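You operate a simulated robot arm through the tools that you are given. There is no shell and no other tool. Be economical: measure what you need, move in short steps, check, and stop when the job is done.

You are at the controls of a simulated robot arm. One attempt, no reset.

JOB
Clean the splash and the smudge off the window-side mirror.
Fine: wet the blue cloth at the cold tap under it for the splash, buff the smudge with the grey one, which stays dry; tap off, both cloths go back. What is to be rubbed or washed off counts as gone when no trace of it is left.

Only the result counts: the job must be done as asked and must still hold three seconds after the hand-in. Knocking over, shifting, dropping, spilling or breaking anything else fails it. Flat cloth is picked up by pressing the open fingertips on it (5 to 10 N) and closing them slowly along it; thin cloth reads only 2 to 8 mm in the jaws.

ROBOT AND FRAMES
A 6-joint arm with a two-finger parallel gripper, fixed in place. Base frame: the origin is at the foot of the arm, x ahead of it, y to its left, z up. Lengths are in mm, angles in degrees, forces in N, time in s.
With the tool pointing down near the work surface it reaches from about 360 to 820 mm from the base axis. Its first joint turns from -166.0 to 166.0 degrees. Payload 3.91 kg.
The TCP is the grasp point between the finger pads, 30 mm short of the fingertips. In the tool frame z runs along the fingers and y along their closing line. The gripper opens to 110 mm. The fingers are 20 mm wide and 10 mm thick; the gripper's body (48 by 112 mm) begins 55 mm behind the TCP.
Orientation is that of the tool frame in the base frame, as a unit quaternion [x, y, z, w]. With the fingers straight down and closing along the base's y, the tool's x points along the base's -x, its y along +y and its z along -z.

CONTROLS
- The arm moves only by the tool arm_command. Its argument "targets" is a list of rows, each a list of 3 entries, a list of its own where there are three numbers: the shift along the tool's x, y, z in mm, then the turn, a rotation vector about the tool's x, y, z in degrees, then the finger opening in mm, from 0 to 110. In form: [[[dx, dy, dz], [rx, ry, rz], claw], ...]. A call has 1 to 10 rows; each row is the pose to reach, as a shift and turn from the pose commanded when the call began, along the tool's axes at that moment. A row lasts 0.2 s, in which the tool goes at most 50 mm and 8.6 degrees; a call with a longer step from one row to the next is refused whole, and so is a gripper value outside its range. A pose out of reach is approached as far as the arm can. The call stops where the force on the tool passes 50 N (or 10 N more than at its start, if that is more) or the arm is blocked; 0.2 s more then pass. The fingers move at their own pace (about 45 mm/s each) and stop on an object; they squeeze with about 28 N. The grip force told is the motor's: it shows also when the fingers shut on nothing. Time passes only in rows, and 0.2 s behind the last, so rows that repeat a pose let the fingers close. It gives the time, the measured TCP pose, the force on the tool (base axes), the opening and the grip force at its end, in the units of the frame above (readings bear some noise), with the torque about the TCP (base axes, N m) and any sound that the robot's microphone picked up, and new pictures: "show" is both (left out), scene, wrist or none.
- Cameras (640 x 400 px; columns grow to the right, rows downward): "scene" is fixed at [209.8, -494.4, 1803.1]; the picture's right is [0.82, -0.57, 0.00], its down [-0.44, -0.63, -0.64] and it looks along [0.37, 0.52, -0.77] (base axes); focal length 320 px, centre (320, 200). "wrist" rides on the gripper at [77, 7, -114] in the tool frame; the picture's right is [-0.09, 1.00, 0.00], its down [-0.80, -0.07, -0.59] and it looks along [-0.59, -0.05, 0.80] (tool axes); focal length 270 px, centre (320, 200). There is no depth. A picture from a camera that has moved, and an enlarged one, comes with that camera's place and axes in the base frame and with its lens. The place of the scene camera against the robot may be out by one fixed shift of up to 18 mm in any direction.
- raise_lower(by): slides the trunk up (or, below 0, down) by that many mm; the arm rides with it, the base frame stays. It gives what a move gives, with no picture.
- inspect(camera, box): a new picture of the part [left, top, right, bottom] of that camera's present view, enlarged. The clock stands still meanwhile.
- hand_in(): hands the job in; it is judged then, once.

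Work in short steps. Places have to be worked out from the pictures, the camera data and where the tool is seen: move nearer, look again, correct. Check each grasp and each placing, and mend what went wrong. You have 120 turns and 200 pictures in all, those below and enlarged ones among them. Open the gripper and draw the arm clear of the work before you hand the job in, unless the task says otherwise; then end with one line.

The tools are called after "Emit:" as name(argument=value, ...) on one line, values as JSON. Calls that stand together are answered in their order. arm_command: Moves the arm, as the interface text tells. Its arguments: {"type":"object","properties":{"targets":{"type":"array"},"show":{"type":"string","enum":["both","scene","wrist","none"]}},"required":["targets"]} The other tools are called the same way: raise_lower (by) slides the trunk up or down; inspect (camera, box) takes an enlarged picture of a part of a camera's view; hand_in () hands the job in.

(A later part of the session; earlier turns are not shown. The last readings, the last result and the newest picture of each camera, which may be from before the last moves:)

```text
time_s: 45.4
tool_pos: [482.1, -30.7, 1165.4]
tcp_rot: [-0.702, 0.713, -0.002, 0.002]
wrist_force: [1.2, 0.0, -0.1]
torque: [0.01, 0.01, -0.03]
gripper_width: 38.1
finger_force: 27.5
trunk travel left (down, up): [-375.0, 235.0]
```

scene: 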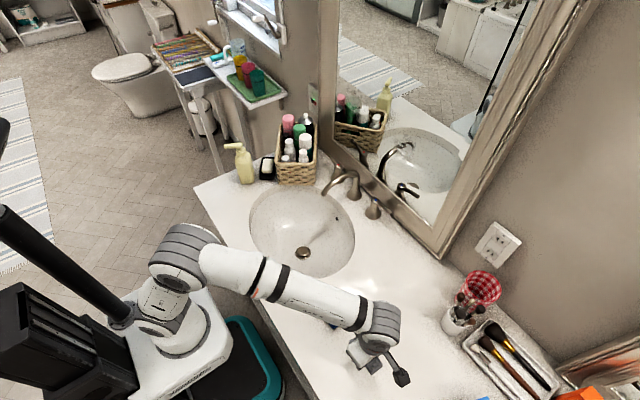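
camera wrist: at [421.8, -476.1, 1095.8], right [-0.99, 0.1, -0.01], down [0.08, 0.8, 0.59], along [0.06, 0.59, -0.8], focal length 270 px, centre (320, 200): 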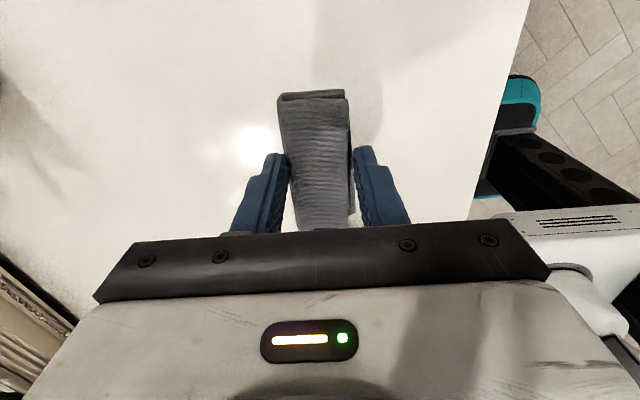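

Now pitching the tool forward while moving on toward the mirror.

Emit:
arm_command(targets=[[[-12, -14, 0], [8.5, 0, 0], 0], [[-24, -28, 0], [17, 0, 0], 0], [[-36, -42, 0], [25.5, 0, 0], 0], [[-48, -56, 0], [34, 0, 0], 0], [[-60, -70, 0], [42.5, 0, 0], 0], [[-72, -84, 0], [51, 0, 0], 0], [[-84, -98, 0], [59.5, 0, 0], 0], [[-96, -112, 0], [68, 0, 0], 0], [[-108, -126, 0], [76.5, 0, 0], 0], [[-120, -140, 0], [85, 0, 0], 0]])

```text
time_s: 47.6
tool_pos: [620.4, 78.3, 1162.3]
tcp_rot: [-0.509, 0.533, -0.48, 0.476]
wrist_force: [-0.2, 2.9, 0.4]
torque: [-0.02, 0.11, -0.19]
gripper_width: 38.2
finger_force: 28.5
out of reach, approached as far as the arm can: row 8, 9
trunk travel left (down, up): [-375.0, 235.0]
camera wrist: at [503.0, 5.1, 1165.4], right [-0.08, 0.11, -0.99], down [-0.56, 0.82, 0.14], along [0.82, 0.57, -0.01], focal length 270 px, centre (320, 200)
```

scene: 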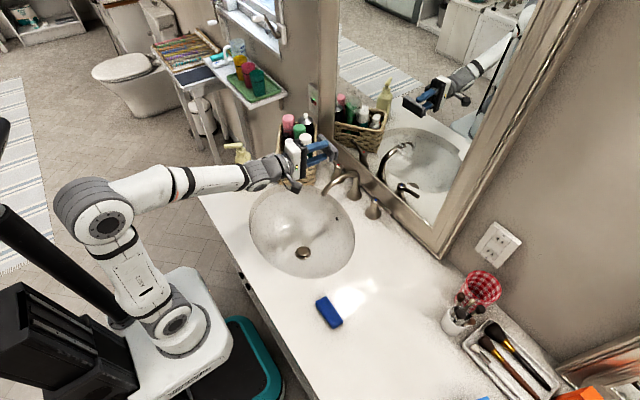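
wrist: 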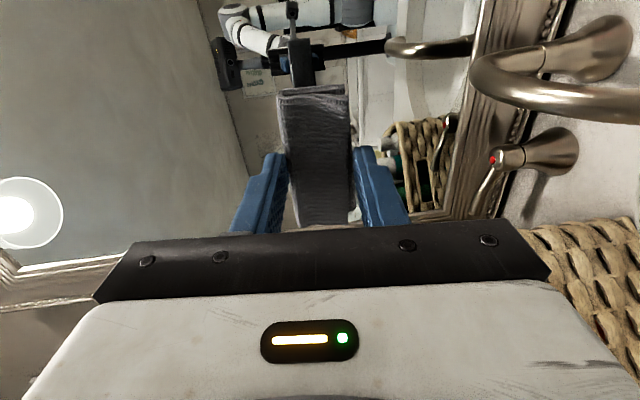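

Small side force reads (2.9 N). I'll check that nothing touches the bottles.

Emit:
inspect(camera="scene", box=[220, 90, 420, 215])

Emit:
arm_command(targets=[[[0, 0, 0], [0, 0, 0], 0], [[0, 0, 0], [0, 0, 0], 0]], show="none")

```text
3.20 times, centred on (320, 152) of scene
camera zoom: at [209.8, -494.4, 1803.1], right [0.82, -0.57, 0.0], down [-0.44, -0.63, -0.64], along [0.37, 0.52, -0.77], focal length 1024 px, centre (320, 352)
```

zoom: 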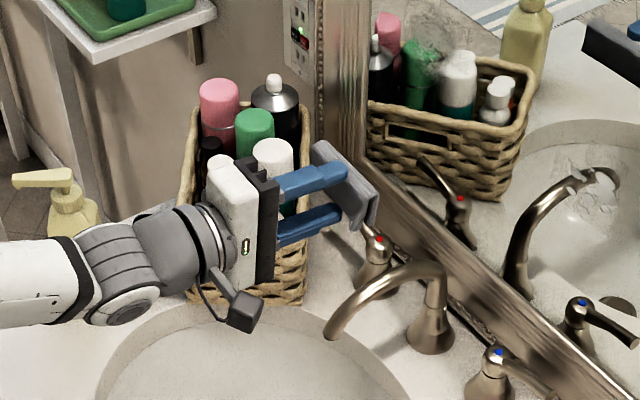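

```text
time_s: 48.2
tool_pos: [621.6, 80.1, 1164.8]
tcp_rot: [-0.517, 0.523, -0.482, 0.476]
wrist_force: [0.0, 0.1, 0.3]
torque: [0.02, -0.01, 0.0]
gripper_width: 38.0
finger_force: 27.9
trunk travel left (down, up): [-375.0, 235.0]
```

That was only motion; all clear. Bottle tops are near z 1045, below the gripper. The scene camera matches the tool position well, so the smudge centre is near (830, 178, 1187). I'll approach to about 30 mm from the glass, levelled.

Emit:
arm_command(targets=[[[-20, -7, 29], [1, 0, 0], 0], [[-40, -14, 58], [2, 0, 0], 0], [[-60, -21, 87], [3, 0, 0], 0], [[-80, -28, 116], [4, 0, 0], 0], [[-100, -34, 144], [4.7, 0, 0], 0], [[-100, -34, 144], [4.7, 0, 0], 0]])

Emit:
inspect(camera="scene", box=[300, 70, 440, 190])

```text
time_s: 49.6
tool_pos: [767.7, 180.3, 1188.4]
tcp_rot: [0.498, -0.501, 0.504, -0.497]
wrist_force: [-0.1, -0.9, -0.2]
torque: [0.02, -0.01, -0.06]
gripper_width: 38.1
finger_force: 27.9
trunk travel left (down, up): [-375.0, 235.0]
camera wrist: at [651.6, 105.2, 1182.3], right [0.0, 0.09, -1.0], down [-0.58, 0.81, 0.07], along [0.81, 0.58, 0.05], focal length 270 px, centre (320, 200)
```

scene: 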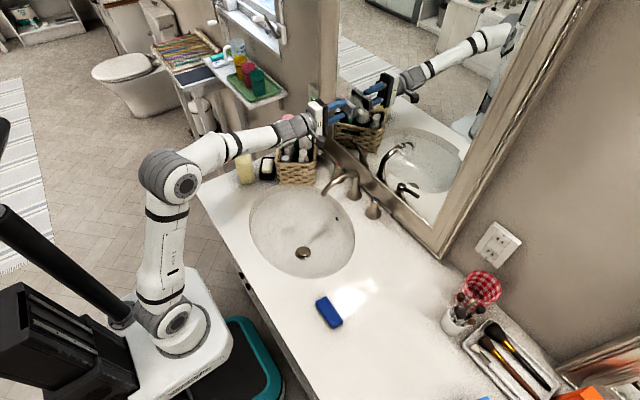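
wrist: 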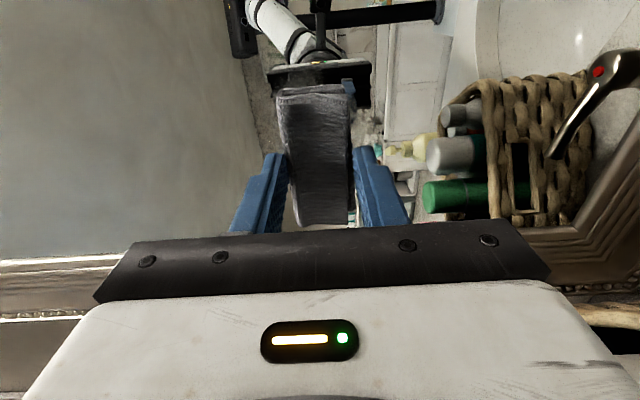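

```text
3.33 times, centred on (370, 130) of scene
camera zoom: at [209.8, -494.4, 1803.1], right [0.82, -0.57, 0.0], down [-0.44, -0.63, -0.64], along [0.37, 0.52, -0.77], focal length 1066 px, centre (153, 433)
```

zoom: 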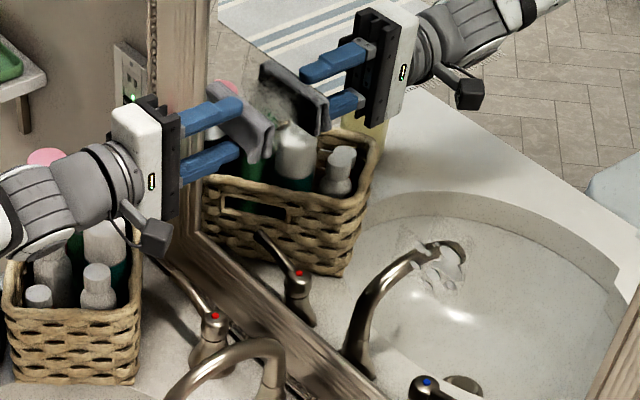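

The pad is about 25 mm from the glass by its reflection. Advancing gently to contact.

Emit:
arm_command(targets=[[[0, -5, 8], [0, 0, 0], 0], [[0, -5, 14], [0, 0, 0], 0], [[0, -5, 18], [0, 0, 0], 0]], show="none")

```text
time_s: 50.4
tool_pos: [787.6, 180.8, 1193.1]
tcp_rot: [0.496, -0.503, 0.504, -0.497]
wrist_force: [0.5, 0.8, -0.4]
torque: [-0.01, 0.0, 0.01]
gripper_width: 38.2
finger_force: 28.3
trunk travel left (down, up): [-375.0, 235.0]
```

Emit:
arm_command(targets=[[[0, 0, 3], [0, 0, 0], 0], [[0, 0, 6], [0, 0, 0], 0]], show="none")

```text
time_s: 51.0
tool_pos: [791.6, 181.3, 1195.2]
tcp_rot: [0.497, -0.503, 0.504, -0.497]
wrist_force: [-1.6, -0.1, -0.1]
torque: [-0.02, 0.01, 0.03]
gripper_width: 38.3
finger_force: 28.7
trunk travel left (down, up): [-375.0, 235.0]
```

Emit:
arm_command(targets=[[[0, 0, 2], [0, 0, 0], 0], [[0, 0, 4], [0, 0, 0], 0]], show="none")

```text
time_s: 51.6
tool_pos: [794.2, 181.2, 1196.7]
tcp_rot: [0.497, -0.502, 0.504, -0.497]
wrist_force: [-23.8, -1.8, -5.4]
torque: [-0.06, 0.22, 0.14]
gripper_width: 38.3
finger_force: 27.7
trunk travel left (down, up): [-375.0, 235.0]
```

Contact with 24 N; easing back 1.5 mm and starting short wiping strokes.

Emit:
arm_command(targets=[[[0, 0, -1.5], [0, 0, 0], 0], [[12, 0, -1.5], [0, 0, 0], 0], [[24, 0, -1.5], [0, 0, 0], 0], [[12, 0, -1.5], [0, 0, 0], 0], [[0, 0, -1.5], [0, 0, 0], 0], [[-12, 0, -1.5], [0, 0, 0], 0], [[0, 0, -1.5], [0, 0, 0], 0]])

Emit:
inspect(camera="scene", box=[320, 70, 420, 150])

```text
time_s: 53.2
tool_pos: [795.2, 182.9, 1194.7]
tcp_rot: [0.497, -0.502, 0.503, -0.498]
wrist_force: [-8.6, 5.9, 0.6]
torque: [-0.02, -0.02, 0.06]
gripper_width: 38.1
finger_force: 27.9
trunk travel left (down, up): [-375.0, 235.0]
camera wrist: at [678.1, 107.3, 1188.7], right [0.0, 0.09, -1.0], down [-0.59, 0.81, 0.07], along [0.81, 0.58, 0.05], focal length 270 px, centre (320, 200)
```

scene: 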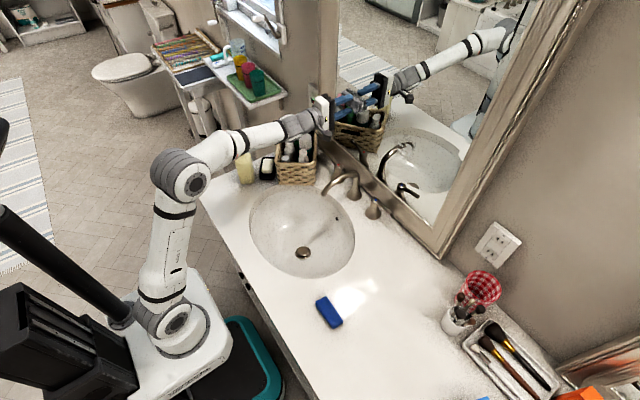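
wrist: 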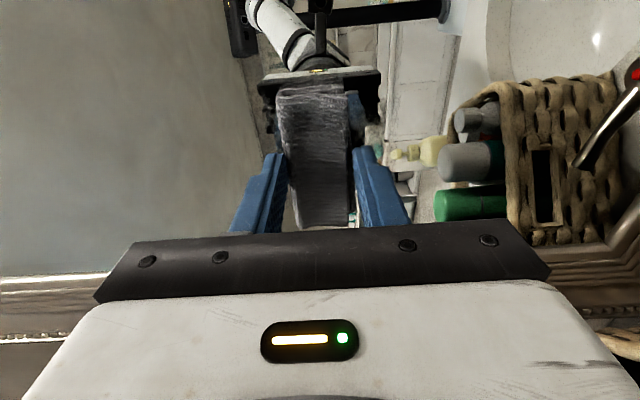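

```text
5.00 times, centred on (370, 110) of scene
camera zoom: at [209.8, -494.4, 1803.1], right [0.82, -0.57, 0.0], down [-0.44, -0.63, -0.64], along [0.37, 0.52, -0.77], focal length 1599 px, centre (70, 650)
```

zoom: 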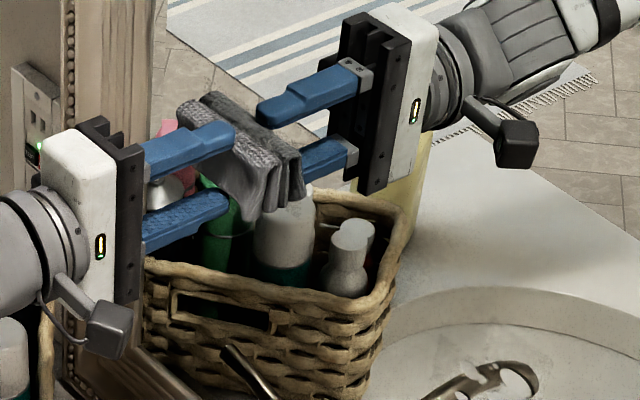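

The cloth really bears on the glass at about 9 N. More strokes in a wider pattern, up and down.

Emit:
arm_command(targets=[[[10, -10, 0], [0, 0, 0], 0], [[22, -20, 0], [0, 0, 0], 0], [[5, -22, 0], [0, 0, 0], 0], [[-12, -22, 0], [0, 0, 0], 0], [[-20, -8, 0], [0, 0, 0], 0], [[-8, 8, 0], [0, 0, 0], 0], [[8, 20, 0], [0, 0, 0], 0], [[22, 22, 0], [0, 0, 0], 0], [[5, 24, 0], [0, 0, 0], 0], [[-14, 22, 0], [0, 0, 0], 0]], show="none")

Emit:
arm_command(targets=[[[14, -12, 0], [0, 0, 0], 0], [[28, -22, 0], [0, 0, 0], 0], [[14, -30, 0], [0, 0, 0], 0], [[0, -38, 0], [0, 0, 0], 0], [[14, -22, 0], [0, 0, 0], 0], [[14, -22, -15], [0, 0, 0], 0], [[14, -22, -50], [0, 0, 0], 0], [[14, -22, -90], [0, 0, 0], 0]])

Emit:
inspect(camera="scene", box=[320, 60, 440, 160])

```text
time_s: 55.4
tool_pos: [794.2, 192.0, 1175.3]
tcp_rot: [0.496, -0.503, 0.505, -0.497]
wrist_force: [-19.2, -12.5, -1.3]
torque: [-0.01, -0.04, -0.6]
gripper_width: 38.3
finger_force: 27.7
trunk travel left (down, up): [-375.0, 235.0]
```

```text
time_s: 57.2
tool_pos: [706.1, 184.5, 1197.0]
tcp_rot: [0.496, -0.503, 0.504, -0.497]
wrist_force: [0.3, -0.5, -0.4]
torque: [0.02, 0.01, 0.01]
gripper_width: 38.0
finger_force: 28.3
trunk travel left (down, up): [-375.0, 235.0]
camera wrist: at [588.9, 108.6, 1190.5], right [0.0, 0.09, -1.0], down [-0.58, 0.81, 0.07], along [0.81, 0.58, 0.05], focal length 270 px, centre (320, 200)
```

scene: 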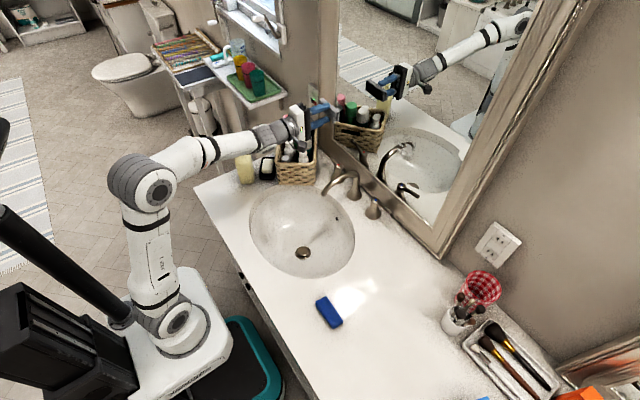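
wrist: 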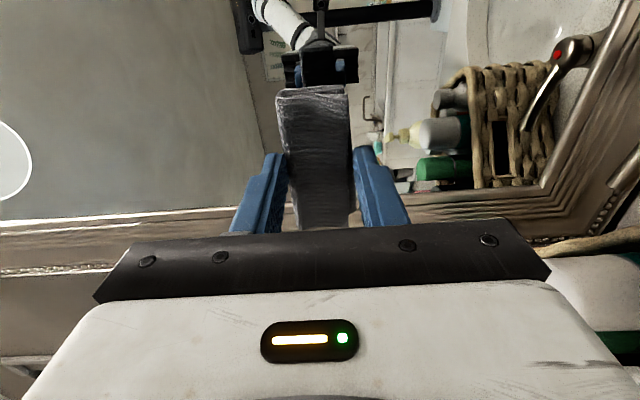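

```text
4.00 times, centred on (380, 110) of scene
camera zoom: at [209.8, -494.4, 1803.1], right [0.82, -0.57, 0.0], down [-0.44, -0.63, -0.64], along [0.37, 0.52, -0.77], focal length 1279 px, centre (80, 560)
```

zoom: 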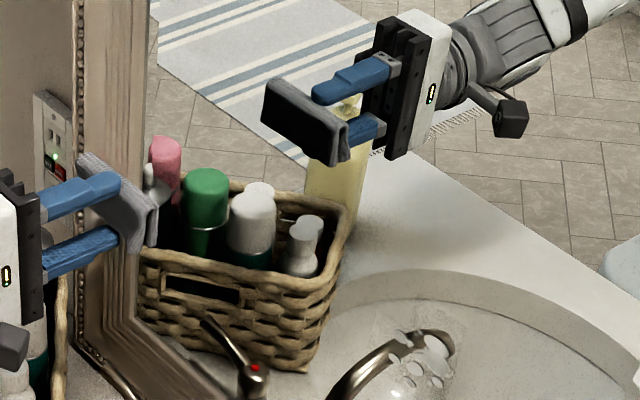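

The smudge seems gone in the scene view. I'll retreat, with a look at the glass from a clear spot on the way back.

Emit:
arm_command(targets=[[[30, 5, -30], [0, 0, 0], 0], [[60, 10, -60], [0, 0, 0], 0], [[90, 15, -86], [0, 0, 0], 0], [[120, 20, -86], [0, 0, 0], 0]], show="wrist")

Emit:
inspect(camera="scene", box=[330, 70, 400, 130])

Emit:
inspect(camera="wrist", box=[200, 0, 480, 200])

```text
time_s: 58.2
tool_pos: [618.4, 62.8, 1173.9]
tcp_rot: [0.497, -0.502, 0.504, -0.497]
wrist_force: [-0.7, -0.1, -0.4]
torque: [-0.02, 0.03, 0.0]
gripper_width: 38.2
finger_force: 27.8
trunk travel left (down, up): [-375.0, 235.0]
camera wrist: at [501.6, -12.3, 1168.0], right [0.0, 0.09, -1.0], down [-0.58, 0.81, 0.07], along [0.81, 0.58, 0.05], focal length 270 px, centre (320, 200)
```

wrist: 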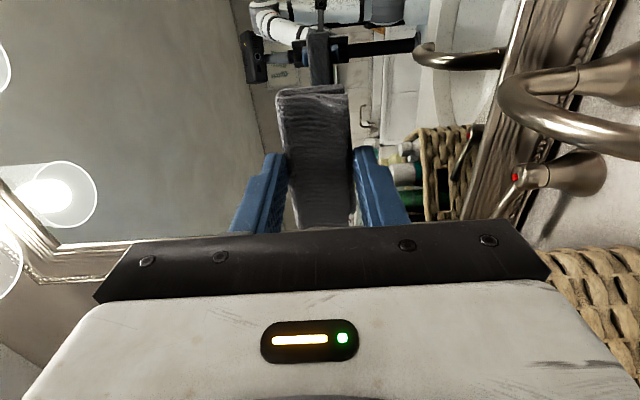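

```text
6.67 times, centred on (365, 100) of scene
camera zoom: at [209.8, -494.4, 1803.1], right [0.82, -0.57, 0.0], down [-0.44, -0.63, -0.64], along [0.37, 0.52, -0.77], focal length 2132 px, centre (20, 867)
```

zoom: 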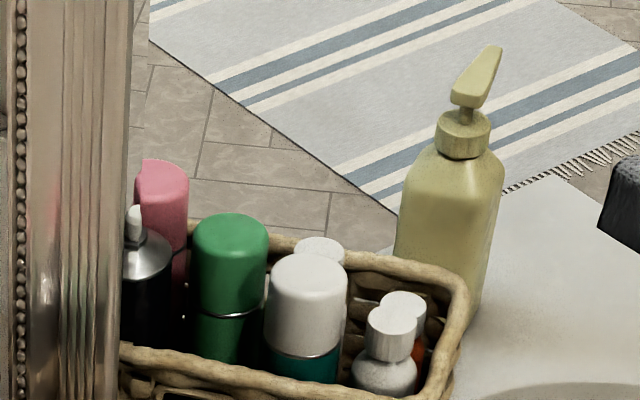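

```text
2.00 times, centred on (340, 100) of wrist
camera zoom: at [501.6, -12.3, 1168.0], right [0.0, 0.09, -1.0], down [-0.58, 0.81, 0.07], along [0.81, 0.58, 0.05], focal length 541 px, centre (280, 400)
```

zoom: 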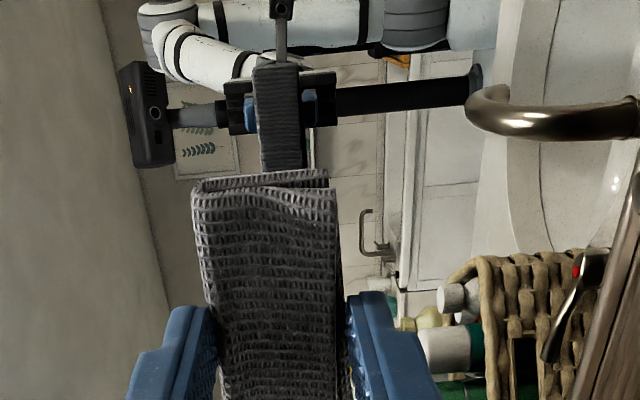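

The smudge area is clean. Returning the grey cloth: pitching back down first.

Emit:
arm_command(targets=[[[9, 1, -13], [-8.5, 0, 0], 0], [[18, 2, -26], [-17, 0, 0], 0], [[27, 3, -39], [-25.5, 0, 0], 0], [[36, 4, -52], [-34, 0, 0], 0], [[45, 5, -65], [-42.5, 0, 0], 0], [[54, 6, -78], [-51, 0, 0], 0], [[63, 7, -91], [-59.5, 0, 0], 0], [[72, 8, -104], [-68, 0, 0], 0], [[81, 9, -117], [-76.5, 0, 0], 0], [[90, 10, -130], [-85, 0, 0], 0]], show="none")

```text
time_s: 60.4
tool_pos: [487.2, -24.3, 1162.7]
tcp_rot: [-0.702, 0.711, -0.031, 0.029]
wrist_force: [-0.4, -0.1, -0.2]
torque: [-0.01, 0.0, 0.0]
gripper_width: 38.3
finger_force: 27.9
out of reach, approached as far as the arm can: row 3, 4
trunk travel left (down, up): [-375.0, 235.0]
```

Emit:
arm_command(targets=[[[40, 7, 5], [-2, 0, 0], 0], [[82, 15, 10], [-4.9, 0, 0], 0], [[125, 23, 15], [-4.9, 0, 0], 0], [[168, 31, 25], [-4.9, 0, 0], 0], [[211, 40, 40], [-4.9, 0, 0], 0], [[254, 48, 60], [-4.9, 0, 0], 0], [[295, 56, 85], [-4.9, 0, 0], 0], [[332, 62, 112], [-4.9, 0, 0], 0], [[362, 67, 134], [-4.9, 0, 0], 0], [[362, 67, 134], [-4.9, 0, 0], 0]], show="wrist")

```text
time_s: 62.6
tool_pos: [426.8, -383.9, 1023.3]
tcp_rot: [-0.702, 0.712, -0.002, 0.0]
wrist_force: [0.3, -0.3, -0.5]
torque: [0.0, 0.02, -0.05]
gripper_width: 38.0
finger_force: 27.7
trunk travel left (down, up): [-375.0, 235.0]
camera wrist: at [416.9, -461.4, 1139.3], right [-0.99, 0.1, 0.0], down [0.08, 0.8, 0.59], along [0.06, 0.59, -0.8], focal length 270 px, centre (320, 200)
```

wrist: 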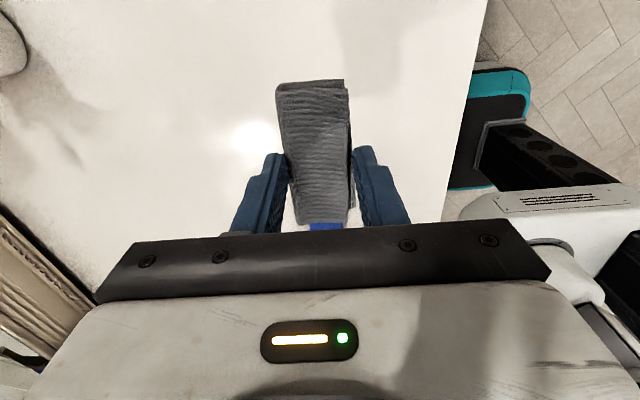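

Over the original spot. Lowering it onto the counter.

Emit:
arm_command(targets=[[[0, 0, 40], [0, 0, 0], 0], [[0, 0, 75], [0, 0, 0], 0], [[0, 0, 90], [0, 0, 0], 0], [[0, 0, 95], [0, 0, 0], 0], [[0, 0, 98], [0, 0, 0], 0]], show="none")

```text
time_s: 63.8
tool_pos: [428.3, -385.4, 927.1]
tcp_rot: [-0.703, 0.711, -0.002, 0.001]
wrist_force: [0.2, 0.2, 0.3]
torque: [0.0, 0.0, 0.0]
gripper_width: 38.1
finger_force: 27.6
trunk travel left (down, up): [-375.0, 235.0]
```

Emit:
arm_command(targets=[[[0, 0, 2.5], [0, 0, 0], 0], [[0, 0, 4.5], [0, 0, 0], 0]], show="none")

```text
time_s: 64.4
tool_pos: [430.6, -388.2, 922.2]
tcp_rot: [-0.703, 0.711, -0.001, 0.0]
wrist_force: [-0.5, -0.5, 1.3]
torque: [-0.01, 0.08, -0.03]
gripper_width: 38.3
finger_force: 28.2
trunk travel left (down, up): [-375.0, 235.0]
```

Just touching the counter. Releasing and rising.

Emit:
arm_command(targets=[[[0, 0, 0.5], [0, 0, 0], 50], [[0, 0, 0.5], [0, 0, 0], 66], [[0, 0, 0.5], [0, 0, 0], 66], [[0, 0, -20], [0, 0, 0], 66], [[0, 0, -60], [0, 0, 0], 66], [[0, 0, -100], [0, 0, 0], 66]])

```text
time_s: 65.8
tool_pos: [426.8, -390.0, 1022.3]
tcp_rot: [-0.702, 0.712, -0.001, 0.0]
wrist_force: [-0.3, -0.1, 0.2]
torque: [0.02, -0.04, 0.0]
gripper_width: 66.1
finger_force: 0.0
trunk travel left (down, up): [-375.0, 235.0]
camera wrist: at [418.1, -466.5, 1137.5], right [-0.99, 0.1, 0.0], down [0.08, 0.8, 0.59], along [0.06, 0.59, -0.8], focal length 270 px, centre (320, 200)
```

scene: 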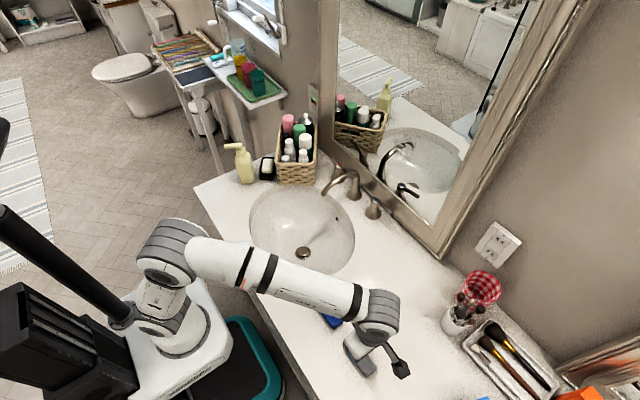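
wrist: 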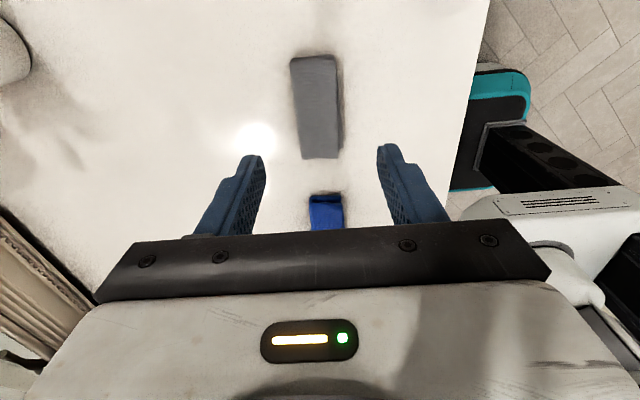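

Grey cloth is back in place. Next the cold tap: I'll move in front of it with a 45° forward pitch to see its lever closely.

Emit:
arm_command(targets=[[[0, 0, -40], [0, 0, 0], 60], [[-20, -10, -80], [0, 0, 0], 60], [[-58, -30, -110], [5, 0, 0], 60], [[-96, -55, -115], [12, 0, 0], 60], [[-134, -80, -115], [19, 0, 0], 60], [[-172, -105, -115], [25, 0, 0], 60], [[-210, -130, -115], [30, 0, 0], 60], [[-246, -155, -115], [36, 0, 0], 60], [[-275, -175, -115], [42, 0, 0], 60], [[-295, -193, -110], [45, 0, 0], 60]])

Emit:
inspect(camera="scene", box=[320, 160, 420, 230])

```text
refused: row 3 steps farther than a row can; nothing moved
```

```text
5.71 times, centred on (370, 195) of scene
camera zoom: at [209.8, -494.4, 1803.1], right [0.82, -0.57, 0.0], down [-0.44, -0.63, -0.64], along [0.37, 0.52, -0.77], focal length 1828 px, centre (34, 229)
```

zoom: 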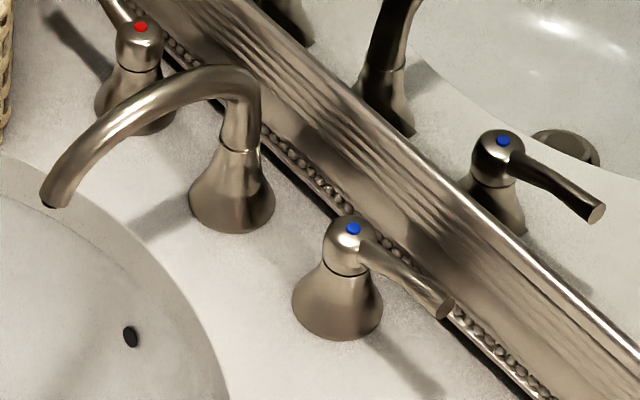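

Now the lever is clear: knob top near (773, -33, 955), lever tip near (780, -105, 960), pointing along the wall. I'll resend the move in smaller steps.

Emit:
arm_command(targets=[[[0, 0, -40], [0, 0, 0], 60], [[-15, -10, -80], [0, 0, 0], 60], [[-45, -25, -105], [5, 0, 0], 60], [[-80, -45, -115], [12, 0, 0], 60], [[-115, -70, -115], [19, 0, 0], 60], [[-152, -95, -115], [25, 0, 0], 60], [[-189, -120, -115], [30, 0, 0], 60], [[-226, -145, -115], [36, 0, 0], 60], [[-262, -170, -115], [42, 0, 0], 60], [[-292, -193, -110], [45, 0, 0], 60]])

```text
time_s: 68.0
tool_pos: [622.3, -98.6, 1129.7]
tcp_rot: [-0.648, 0.658, -0.274, 0.269]
wrist_force: [-0.8, -0.6, 0.7]
torque: [0.01, 0.01, -0.02]
gripper_width: 59.7
finger_force: 0.1
trunk travel left (down, up): [-375.0, 235.0]
camera wrist: at [533.9, -174.3, 1206.1], right [-0.7, 0.1, -0.71], down [-0.36, 0.81, 0.47], along [0.61, 0.58, -0.53], focal length 270 px, centre (320, 200)
```

scene: 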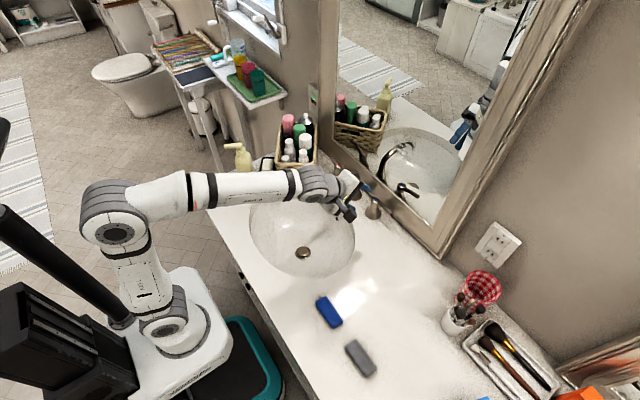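
wrist: 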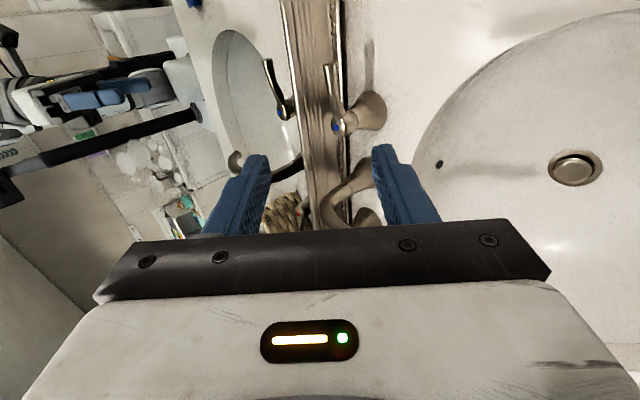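

Wrist view refines the lever: knob (770, -40), tip (780, -115), z about 958. I move to a standoff along the tool axis and look again.

Emit:
arm_command(targets=[[[0, 4, 40], [0, 0, 0], 50], [[0, 8, 80], [0, 0, 0], 40], [[0, 11, 110], [0, 0, 0], 32], [[0, 11, 110], [0, 0, 0], 32]])

Emit:
inspect(camera="wrist", box=[220, 0, 440, 220])

Emit:
inspect(camera="scene", box=[310, 150, 430, 240])

```text
time_s: 69.0
tool_pos: [695.2, -101.0, 1047.4]
tcp_rot: [-0.648, 0.657, -0.274, 0.27]
wrist_force: [-0.7, -0.6, -0.8]
torque: [-0.02, -0.01, 0.04]
gripper_width: 32.0
finger_force: 0.0
trunk travel left (down, up): [-375.0, 235.0]
camera wrist: at [606.6, -176.4, 1124.3], right [-0.7, 0.1, -0.71], down [-0.36, 0.81, 0.47], along [0.61, 0.58, -0.53], focal length 270 px, centre (320, 200)
```

scene: 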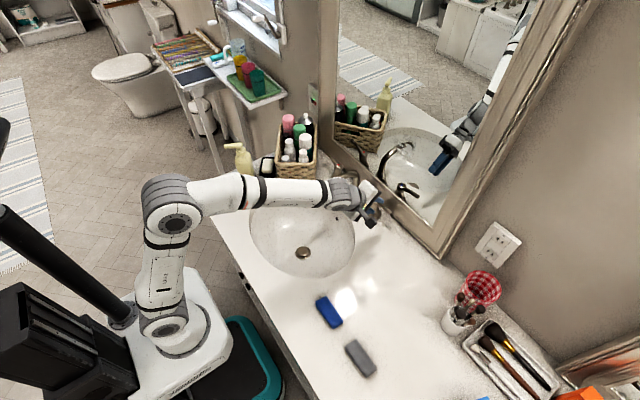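
wrist: 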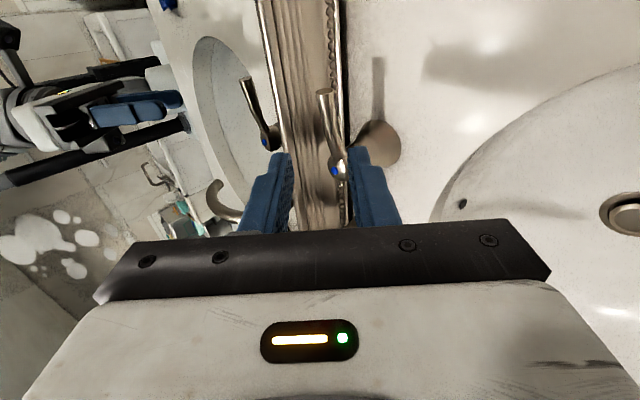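

```text
1.82 times, centred on (330, 110) of wrist
camera zoom: at [606.6, -176.4, 1124.3], right [-0.7, 0.1, -0.71], down [-0.36, 0.81, 0.47], along [0.61, 0.58, -0.53], focal length 491 px, centre (302, 364)
```

zoom: 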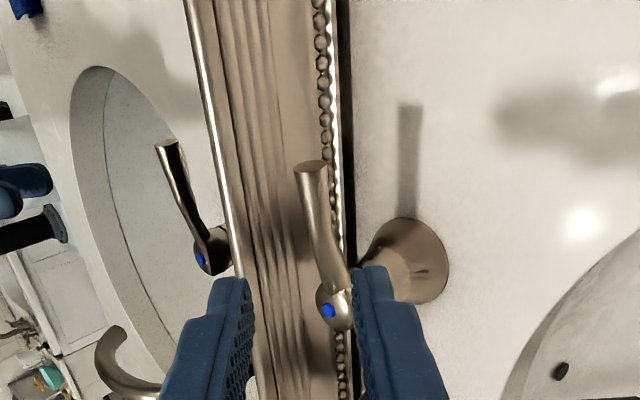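

```text
4.44 times, centred on (370, 195) of scene
camera zoom: at [209.8, -494.4, 1803.1], right [0.82, -0.57, 0.0], down [-0.44, -0.63, -0.64], along [0.37, 0.52, -0.77], focal length 1422 px, centre (98, 222)
```

zoom: 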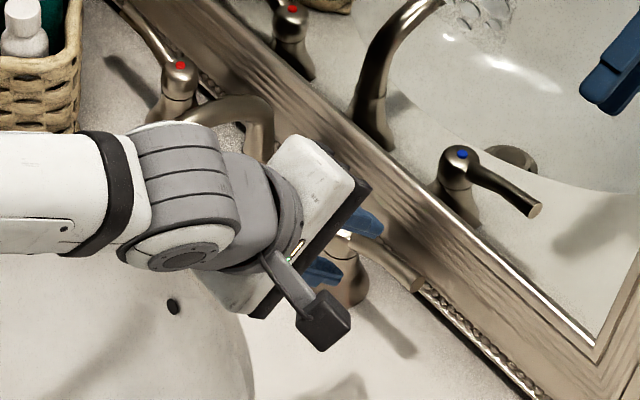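

In the tool frame the lever crosses at tool y about +9 and roughly 108 mm ahead. I'll shift and advance most of the way.

Emit:
arm_command(targets=[[[5, 9, 20], [0, 0, 0], 36], [[5, 9, 45], [0, 0, 0], 36], [[5, 9, 60], [0, 0, 0], 36]], show="wrist")

Emit:
inspect(camera="wrist", box=[220, 20, 440, 220])

```text
time_s: 69.8
tool_pos: [731.4, -102.2, 999.4]
tcp_rot: [-0.649, 0.657, -0.273, 0.269]
wrist_force: [-0.2, 0.3, -0.7]
torque: [0.0, -0.01, -0.01]
gripper_width: 36.3
finger_force: 0.0
trunk travel left (down, up): [-375.0, 235.0]
camera wrist: at [643.5, -178.5, 1075.8], right [-0.7, 0.1, -0.71], down [-0.36, 0.81, 0.47], along [0.61, 0.58, -0.53], focal length 270 px, centre (320, 200)
```

wrist: 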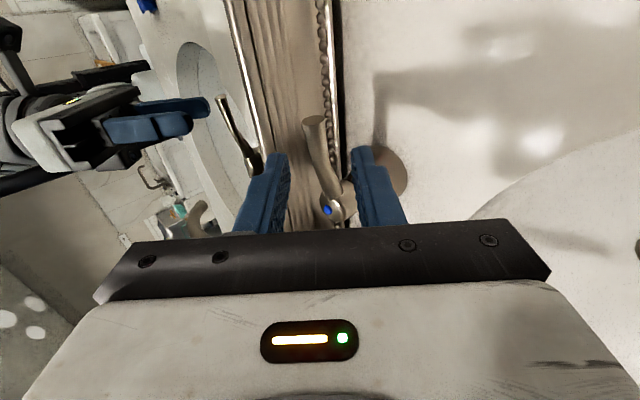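

```text
2.00 times, centred on (330, 120) of wrist
camera zoom: at [643.5, -178.5, 1075.8], right [-0.7, 0.1, -0.71], down [-0.36, 0.81, 0.47], along [0.61, 0.58, -0.53], focal length 541 px, centre (300, 360)
```

zoom: 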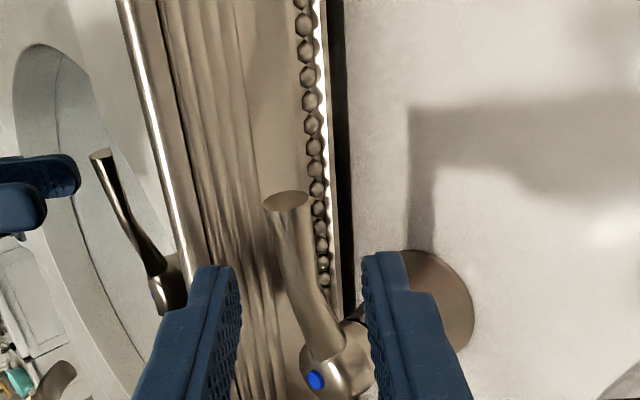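

The lever tip sits close to the frame (about x 791 against 810), so a finger behind it would be tight. I'll pitch flatter (about 68°) to pinch the lever from above and below instead.

Emit:
arm_command(targets=[[[-2, 5, -10], [6, 0, 0], 36], [[-4, 10, -10], [12, 0, 0], 36], [[-6, 15, 0], [18, 0, 0], 36], [[-8, 21, 12], [23, 0, 0], 36], [[-8, 21, 18], [23, 0, 0], 36]], show="wrist")

Emit:
inspect(camera="wrist", box=[220, 20, 440, 220])

Emit:
inspect(camera="scene", box=[310, 150, 430, 240])

```text
time_s: 71.0
tool_pos: [728.4, -95.1, 970.3]
tcp_rot: [-0.581, 0.589, -0.399, 0.394]
wrist_force: [-0.5, -0.1, 0.7]
torque: [-0.04, 0.02, 0.0]
gripper_width: 36.0
finger_force: 0.0
out of reach, approached as far as the arm can: row 2, 3, 4
trunk travel left (down, up): [-375.0, 235.0]
camera wrist: at [618.3, -170.6, 1007.4], right [-0.37, 0.09, -0.93], down [-0.52, 0.81, 0.29], along [0.77, 0.58, -0.25], focal length 270 px, centre (320, 200)
```

wrist: 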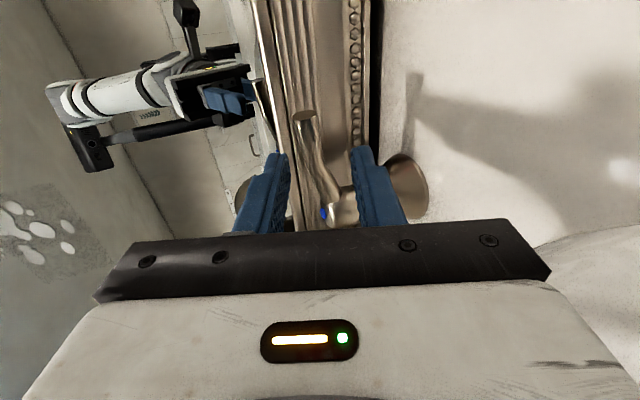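

```text
2.00 times, centred on (330, 120) of wrist
camera zoom: at [618.3, -170.6, 1007.4], right [-0.37, 0.09, -0.93], down [-0.52, 0.81, 0.29], along [0.77, 0.58, -0.25], focal length 541 px, centre (300, 360)
```

zoom: 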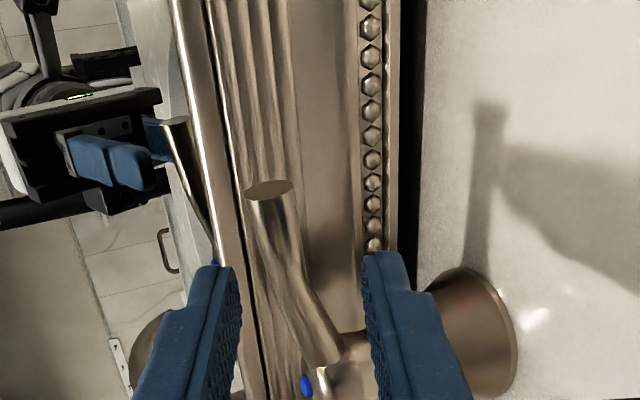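

```text
4.44 times, centred on (370, 195) of scene
camera zoom: at [209.8, -494.4, 1803.1], right [0.82, -0.57, 0.0], down [-0.44, -0.63, -0.64], along [0.37, 0.52, -0.77], focal length 1422 px, centre (98, 222)
```

zoom: 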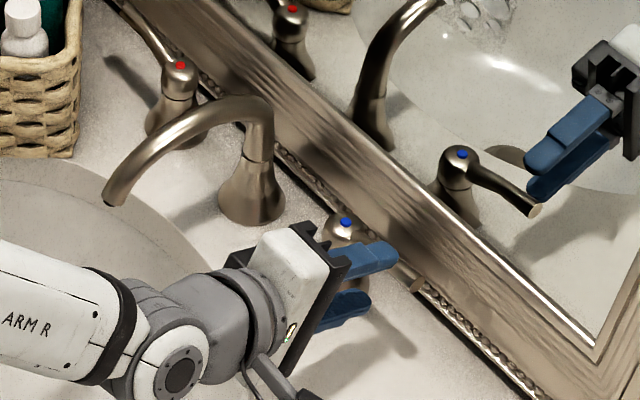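

The lever rises toward its tip by about 20° in this view. I'll roll to match, shift slightly, and advance around it.

Emit:
arm_command(targets=[[[-1, -2, 0], [0, 0, -6], 36], [[-2, -4, 5], [0, 0, -12], 36], [[-2, -4, 12], [0, 0, -18], 36], [[-2, -4, 22], [0, 0, -18], 36]], show="wrist")

Emit:
inspect(camera="wrist", box=[220, 20, 440, 220])

```text
time_s: 72.0
tool_pos: [752.0, -94.7, 965.6]
tcp_rot: [0.668, -0.49, 0.456, -0.325]
wrist_force: [0.0, 0.0, -0.3]
torque: [0.01, 0.01, 0.0]
gripper_width: 36.1
finger_force: 0.0
trunk travel left (down, up): [-375.0, 235.0]
camera wrist: at [650.8, -168.2, 1025.6], right [-0.37, -0.22, -0.9], down [-0.61, 0.79, 0.05], along [0.7, 0.57, -0.42], focal length 270 px, centre (320, 200)
```

wrist: 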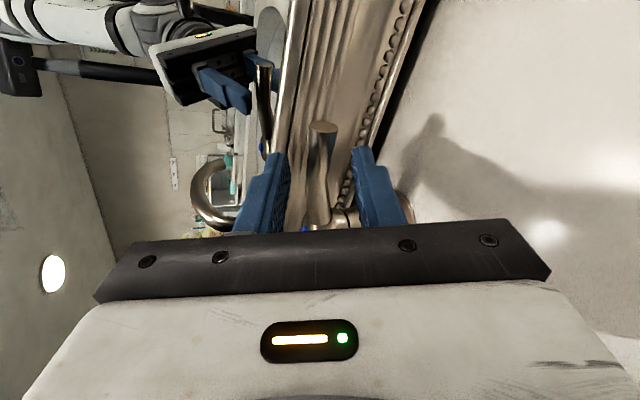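

```text
2.00 times, centred on (330, 120) of wrist
camera zoom: at [650.8, -168.2, 1025.6], right [-0.37, -0.22, -0.9], down [-0.61, 0.79, 0.05], along [0.7, 0.57, -0.42], focal length 541 px, centre (300, 360)
```

zoom: 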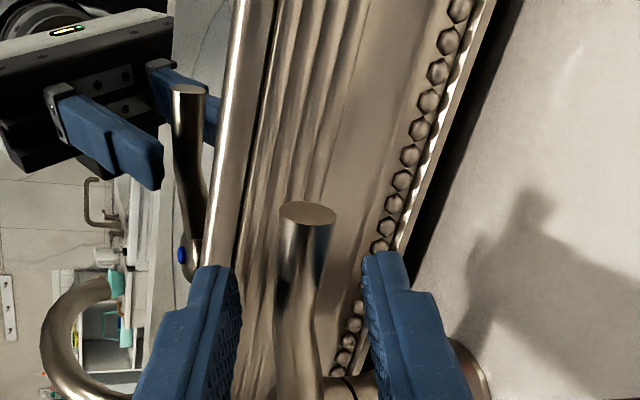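

Lever is centred and aligned between the fingers. Advancing 22 mm in small steps.

Emit:
arm_command(targets=[[[0, 2, 8], [0, 0, 0], 36], [[0, 2, 15], [0, 0, 0], 36], [[0, 2, 22], [0, 0, 0], 36]], show="none")

Emit:
inspect(camera="wrist", box=[220, 20, 440, 220])

```text
time_s: 72.8
tool_pos: [770.9, -95.5, 955.6]
tcp_rot: [0.667, -0.491, 0.456, -0.326]
wrist_force: [0.1, 0.4, -0.2]
torque: [0.0, -0.03, -0.04]
gripper_width: 36.3
finger_force: 0.1
trunk travel left (down, up): [-375.0, 235.0]
```

```text
2.00 times, centred on (330, 120) of wrist
camera zoom: at [669.1, -169.0, 1015.9], right [-0.37, -0.22, -0.9], down [-0.61, 0.79, 0.05], along [0.7, 0.57, -0.42], focal length 541 px, centre (300, 360)
```

zoom: 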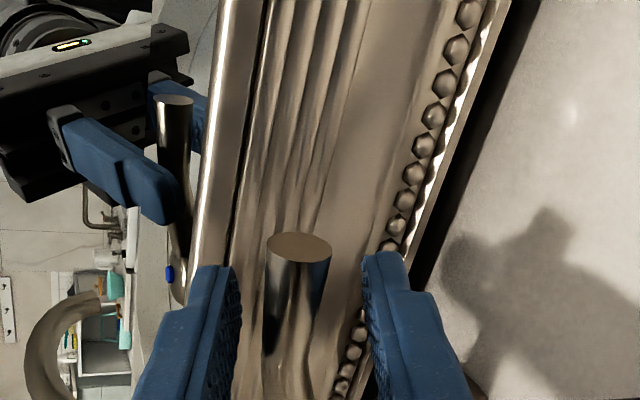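

The lever now lies between the finger pads. Closing on it.

Emit:
arm_command(targets=[[[0, 0, 0], [0, 0, 0], 24], [[0, 0, 0], [0, 0, 0], 14], [[0, 0, 0], [0, 0, 0], 0], [[0, 0, 0], [0, 0, 0], 0]], show="none")

Emit:
inspect(camera="wrist", box=[220, 20, 440, 220])

```text
time_s: 73.8
tool_pos: [771.2, -95.4, 957.1]
tcp_rot: [0.666, -0.491, 0.456, -0.327]
wrist_force: [2.8, 2.5, 2.1]
torque: [0.99, -0.05, -0.15]
gripper_width: 16.2
finger_force: 44.9
trunk travel left (down, up): [-375.0, 235.0]
```

```text
2.00 times, centred on (330, 120) of wrist
camera zoom: at [669.2, -168.9, 1016.2], right [-0.36, -0.22, -0.9], down [-0.61, 0.79, 0.05], along [0.7, 0.57, -0.42], focal length 541 px, centre (300, 360)
```

zoom: 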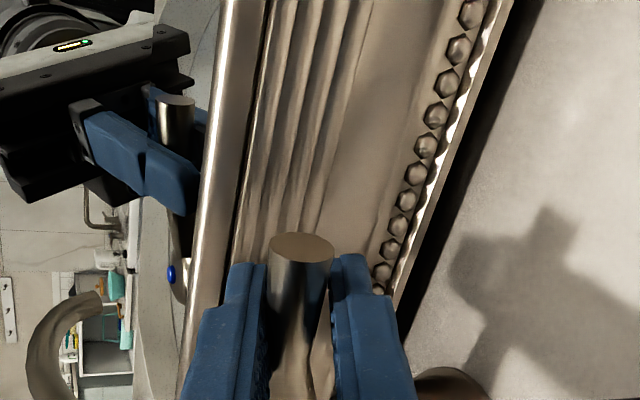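

Gripped: 16 mm, lever firmly held. Now I turn it about 15° toward the front as a test, following the arc.

Emit:
arm_command(targets=[[[-0.5, 2.3, -6.2], [-2.1, 6.6, 2.8], 0], [[-1.3, 4.7, -12.3], [-4.3, 13.2, 5.6], 0], [[-1.3, 4.7, -12.3], [-4.3, 13.2, 5.6], 0]])

```text
time_s: 74.6
tool_pos: [757.4, -90.8, 957.0]
tcp_rot: [0.599, -0.573, 0.494, -0.264]
wrist_force: [-9.5, 10.9, 1.0]
torque: [1.36, -0.2, 0.7]
gripper_width: 16.1
finger_force: 45.5
trunk travel left (down, up): [-375.0, 235.0]
camera wrist: at [640.1, -138.0, 1016.4], right [-0.41, -0.12, -0.9], down [-0.38, 0.92, 0.05], along [0.83, 0.37, -0.42], focal length 270 px, centre (320, 200)
```

scene: 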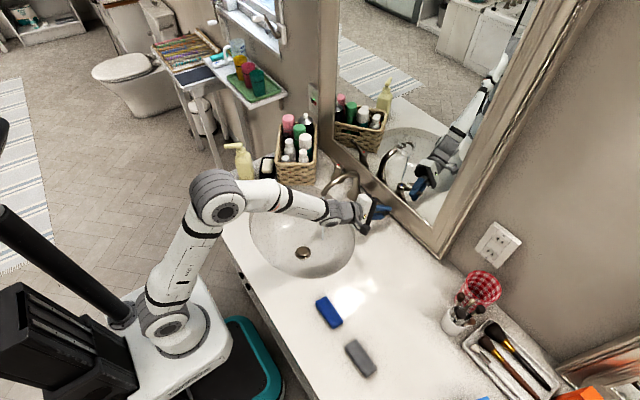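
wrist: 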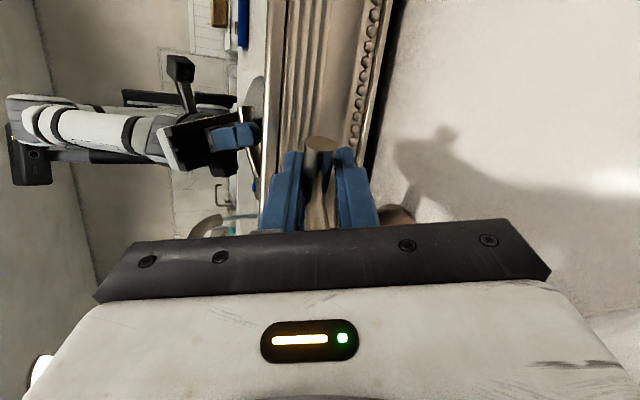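

The lever is moving with moderate force. Checking for water at the spout.

Emit:
inspect(camera="scene", box=[280, 140, 430, 270])

```text
3.08 times, centred on (355, 205) of scene
camera zoom: at [209.8, -494.4, 1803.1], right [0.82, -0.57, 0.0], down [-0.44, -0.63, -0.64], along [0.37, 0.52, -0.77], focal length 984 px, centre (212, 185)
```

zoom: 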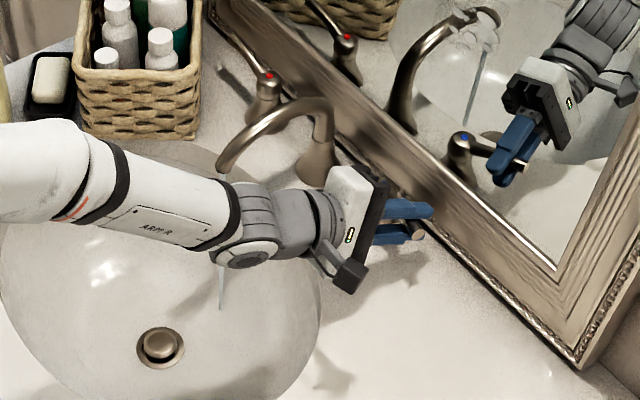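

A thin stream is already running (seen in the reflection and in the bowl). That suffices; I release the lever and back straight out.

Emit:
arm_command(targets=[[[0, 0, 0], [0, 0, 0], 20], [[0, 0, 0], [0, 0, 0], 36], [[0, 0, 0], [0, 0, 0], 36], [[0, 0, -25], [0, 0, 0], 36], [[0, 0, -60], [0, 0, 0], 36], [[0, -35, -90], [0, 0, 0], 36], [[0, -75, -110], [0, 0, 0], 40], [[0, -115, -130], [0, 0, 0], 50]])

Emit:
inspect(camera="scene", box=[280, 140, 430, 270])

```text
time_s: 76.4
tool_pos: [690.5, -40.0, 1108.3]
tcp_rot: [0.597, -0.574, 0.495, -0.265]
wrist_force: [-0.6, 0.6, -0.1]
torque: [-0.01, -0.03, -0.03]
gripper_width: 50.1
finger_force: 0.1
trunk travel left (down, up): [-375.0, 235.0]
camera wrist: at [571.9, -85.2, 1167.2], right [-0.41, -0.12, -0.9], down [-0.38, 0.92, 0.05], along [0.83, 0.37, -0.42], focal length 270 px, centre (320, 200)
```

scene: 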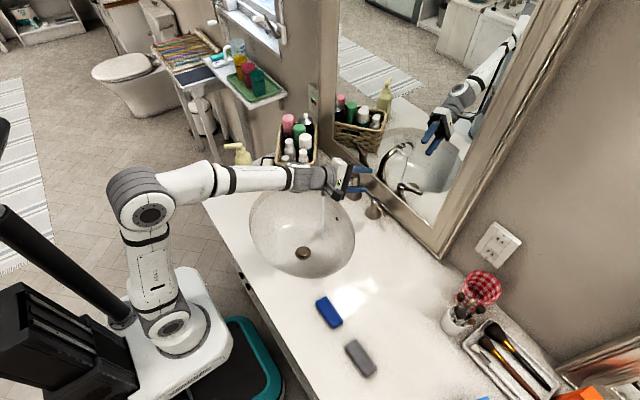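
wrist: 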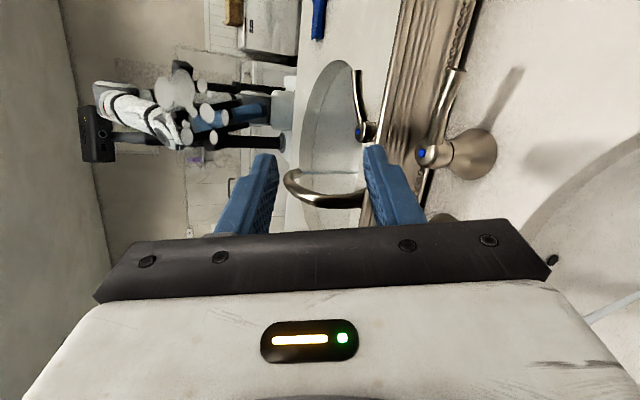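

```text
3.08 times, centred on (355, 205) of scene
camera zoom: at [209.8, -494.4, 1803.1], right [0.82, -0.57, 0.0], down [-0.44, -0.63, -0.64], along [0.37, 0.52, -0.77], focal length 984 px, centre (212, 185)
```

zoom: 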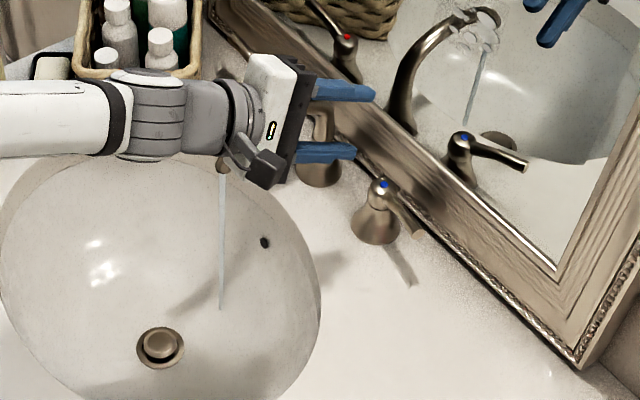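

Cold water runs into the bowl and the lever stays put. Now to the blue cloth: returning to tool-down over it.

Emit:
arm_command(targets=[[[27, 21, -20], [-8.2, -2.4, 0.3], 60], [[55, 43, -41], [-16.4, -4.8, 0.6], 66], [[82, 64, -61], [-24.6, -7.2, 1], 66], [[109, 86, -82], [-32.8, -9.6, 1.3], 66], [[137, 107, -102], [-41, -12, 1.6], 66], [[164, 128, -122], [-49.2, -14.4, 2], 66], [[192, 150, -143], [-57.4, -16.9, 2.3], 66], [[219, 171, -163], [-65.4, -19.3, 2.6], 66], [[219, 171, -163], [-65.4, -19.3, 2.6], 66]], show="wrist")

```text
time_s: 78.4
tool_pos: [442.0, -243.6, 1077.3]
tcp_rot: [-0.703, 0.712, 0.0, -0.001]
wrist_force: [-0.5, 0.0, 0.7]
torque: [-0.01, -0.02, 0.0]
gripper_width: 66.2
finger_force: 0.1
out of reach, approached as far as the arm can: row 1, 2
trunk travel left (down, up): [-375.0, 235.0]
camera wrist: at [432.1, -319.9, 1193.3], right [-0.99, 0.1, 0.0], down [0.08, 0.8, 0.59], along [0.06, 0.59, -0.81], focal length 270 px, centre (320, 200)
```

wrist: 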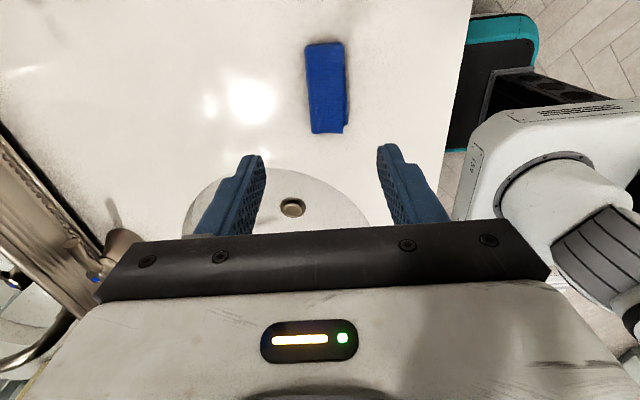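

Blue cloth centre is near (431, -246). Lowering over it, straddling the short side.

Emit:
arm_command(targets=[[[1, 5, 35], [0, 0, 0], 66], [[2, 11, 70], [0, 0, 0], 66], [[2, 11, 105], [0, 0, 0], 66], [[2, 11, 128], [0, 0, 0], 66]], show="wrist")

```text
time_s: 79.4
tool_pos: [430.2, -244.7, 950.1]
tcp_rot: [-0.703, 0.712, 0.0, 0.0]
wrist_force: [0.5, -0.9, -0.5]
torque: [0.02, 0.01, 0.02]
gripper_width: 66.2
finger_force: 0.2
trunk travel left (down, up): [-375.0, 235.0]
camera wrist: at [419.9, -321.3, 1064.9], right [-0.99, 0.1, 0.0], down [0.08, 0.8, 0.59], along [0.06, 0.59, -0.81], focal length 270 px, centre (320, 200)
```

wrist: 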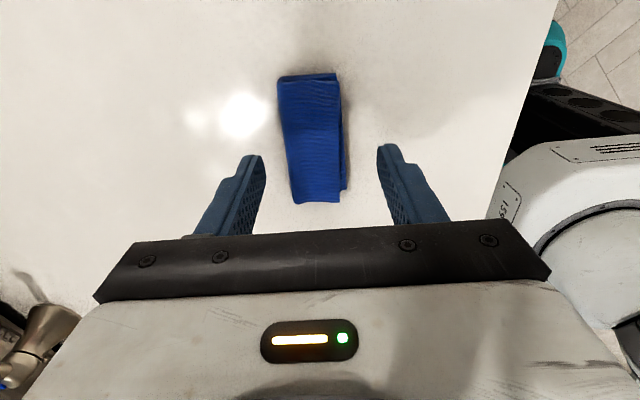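

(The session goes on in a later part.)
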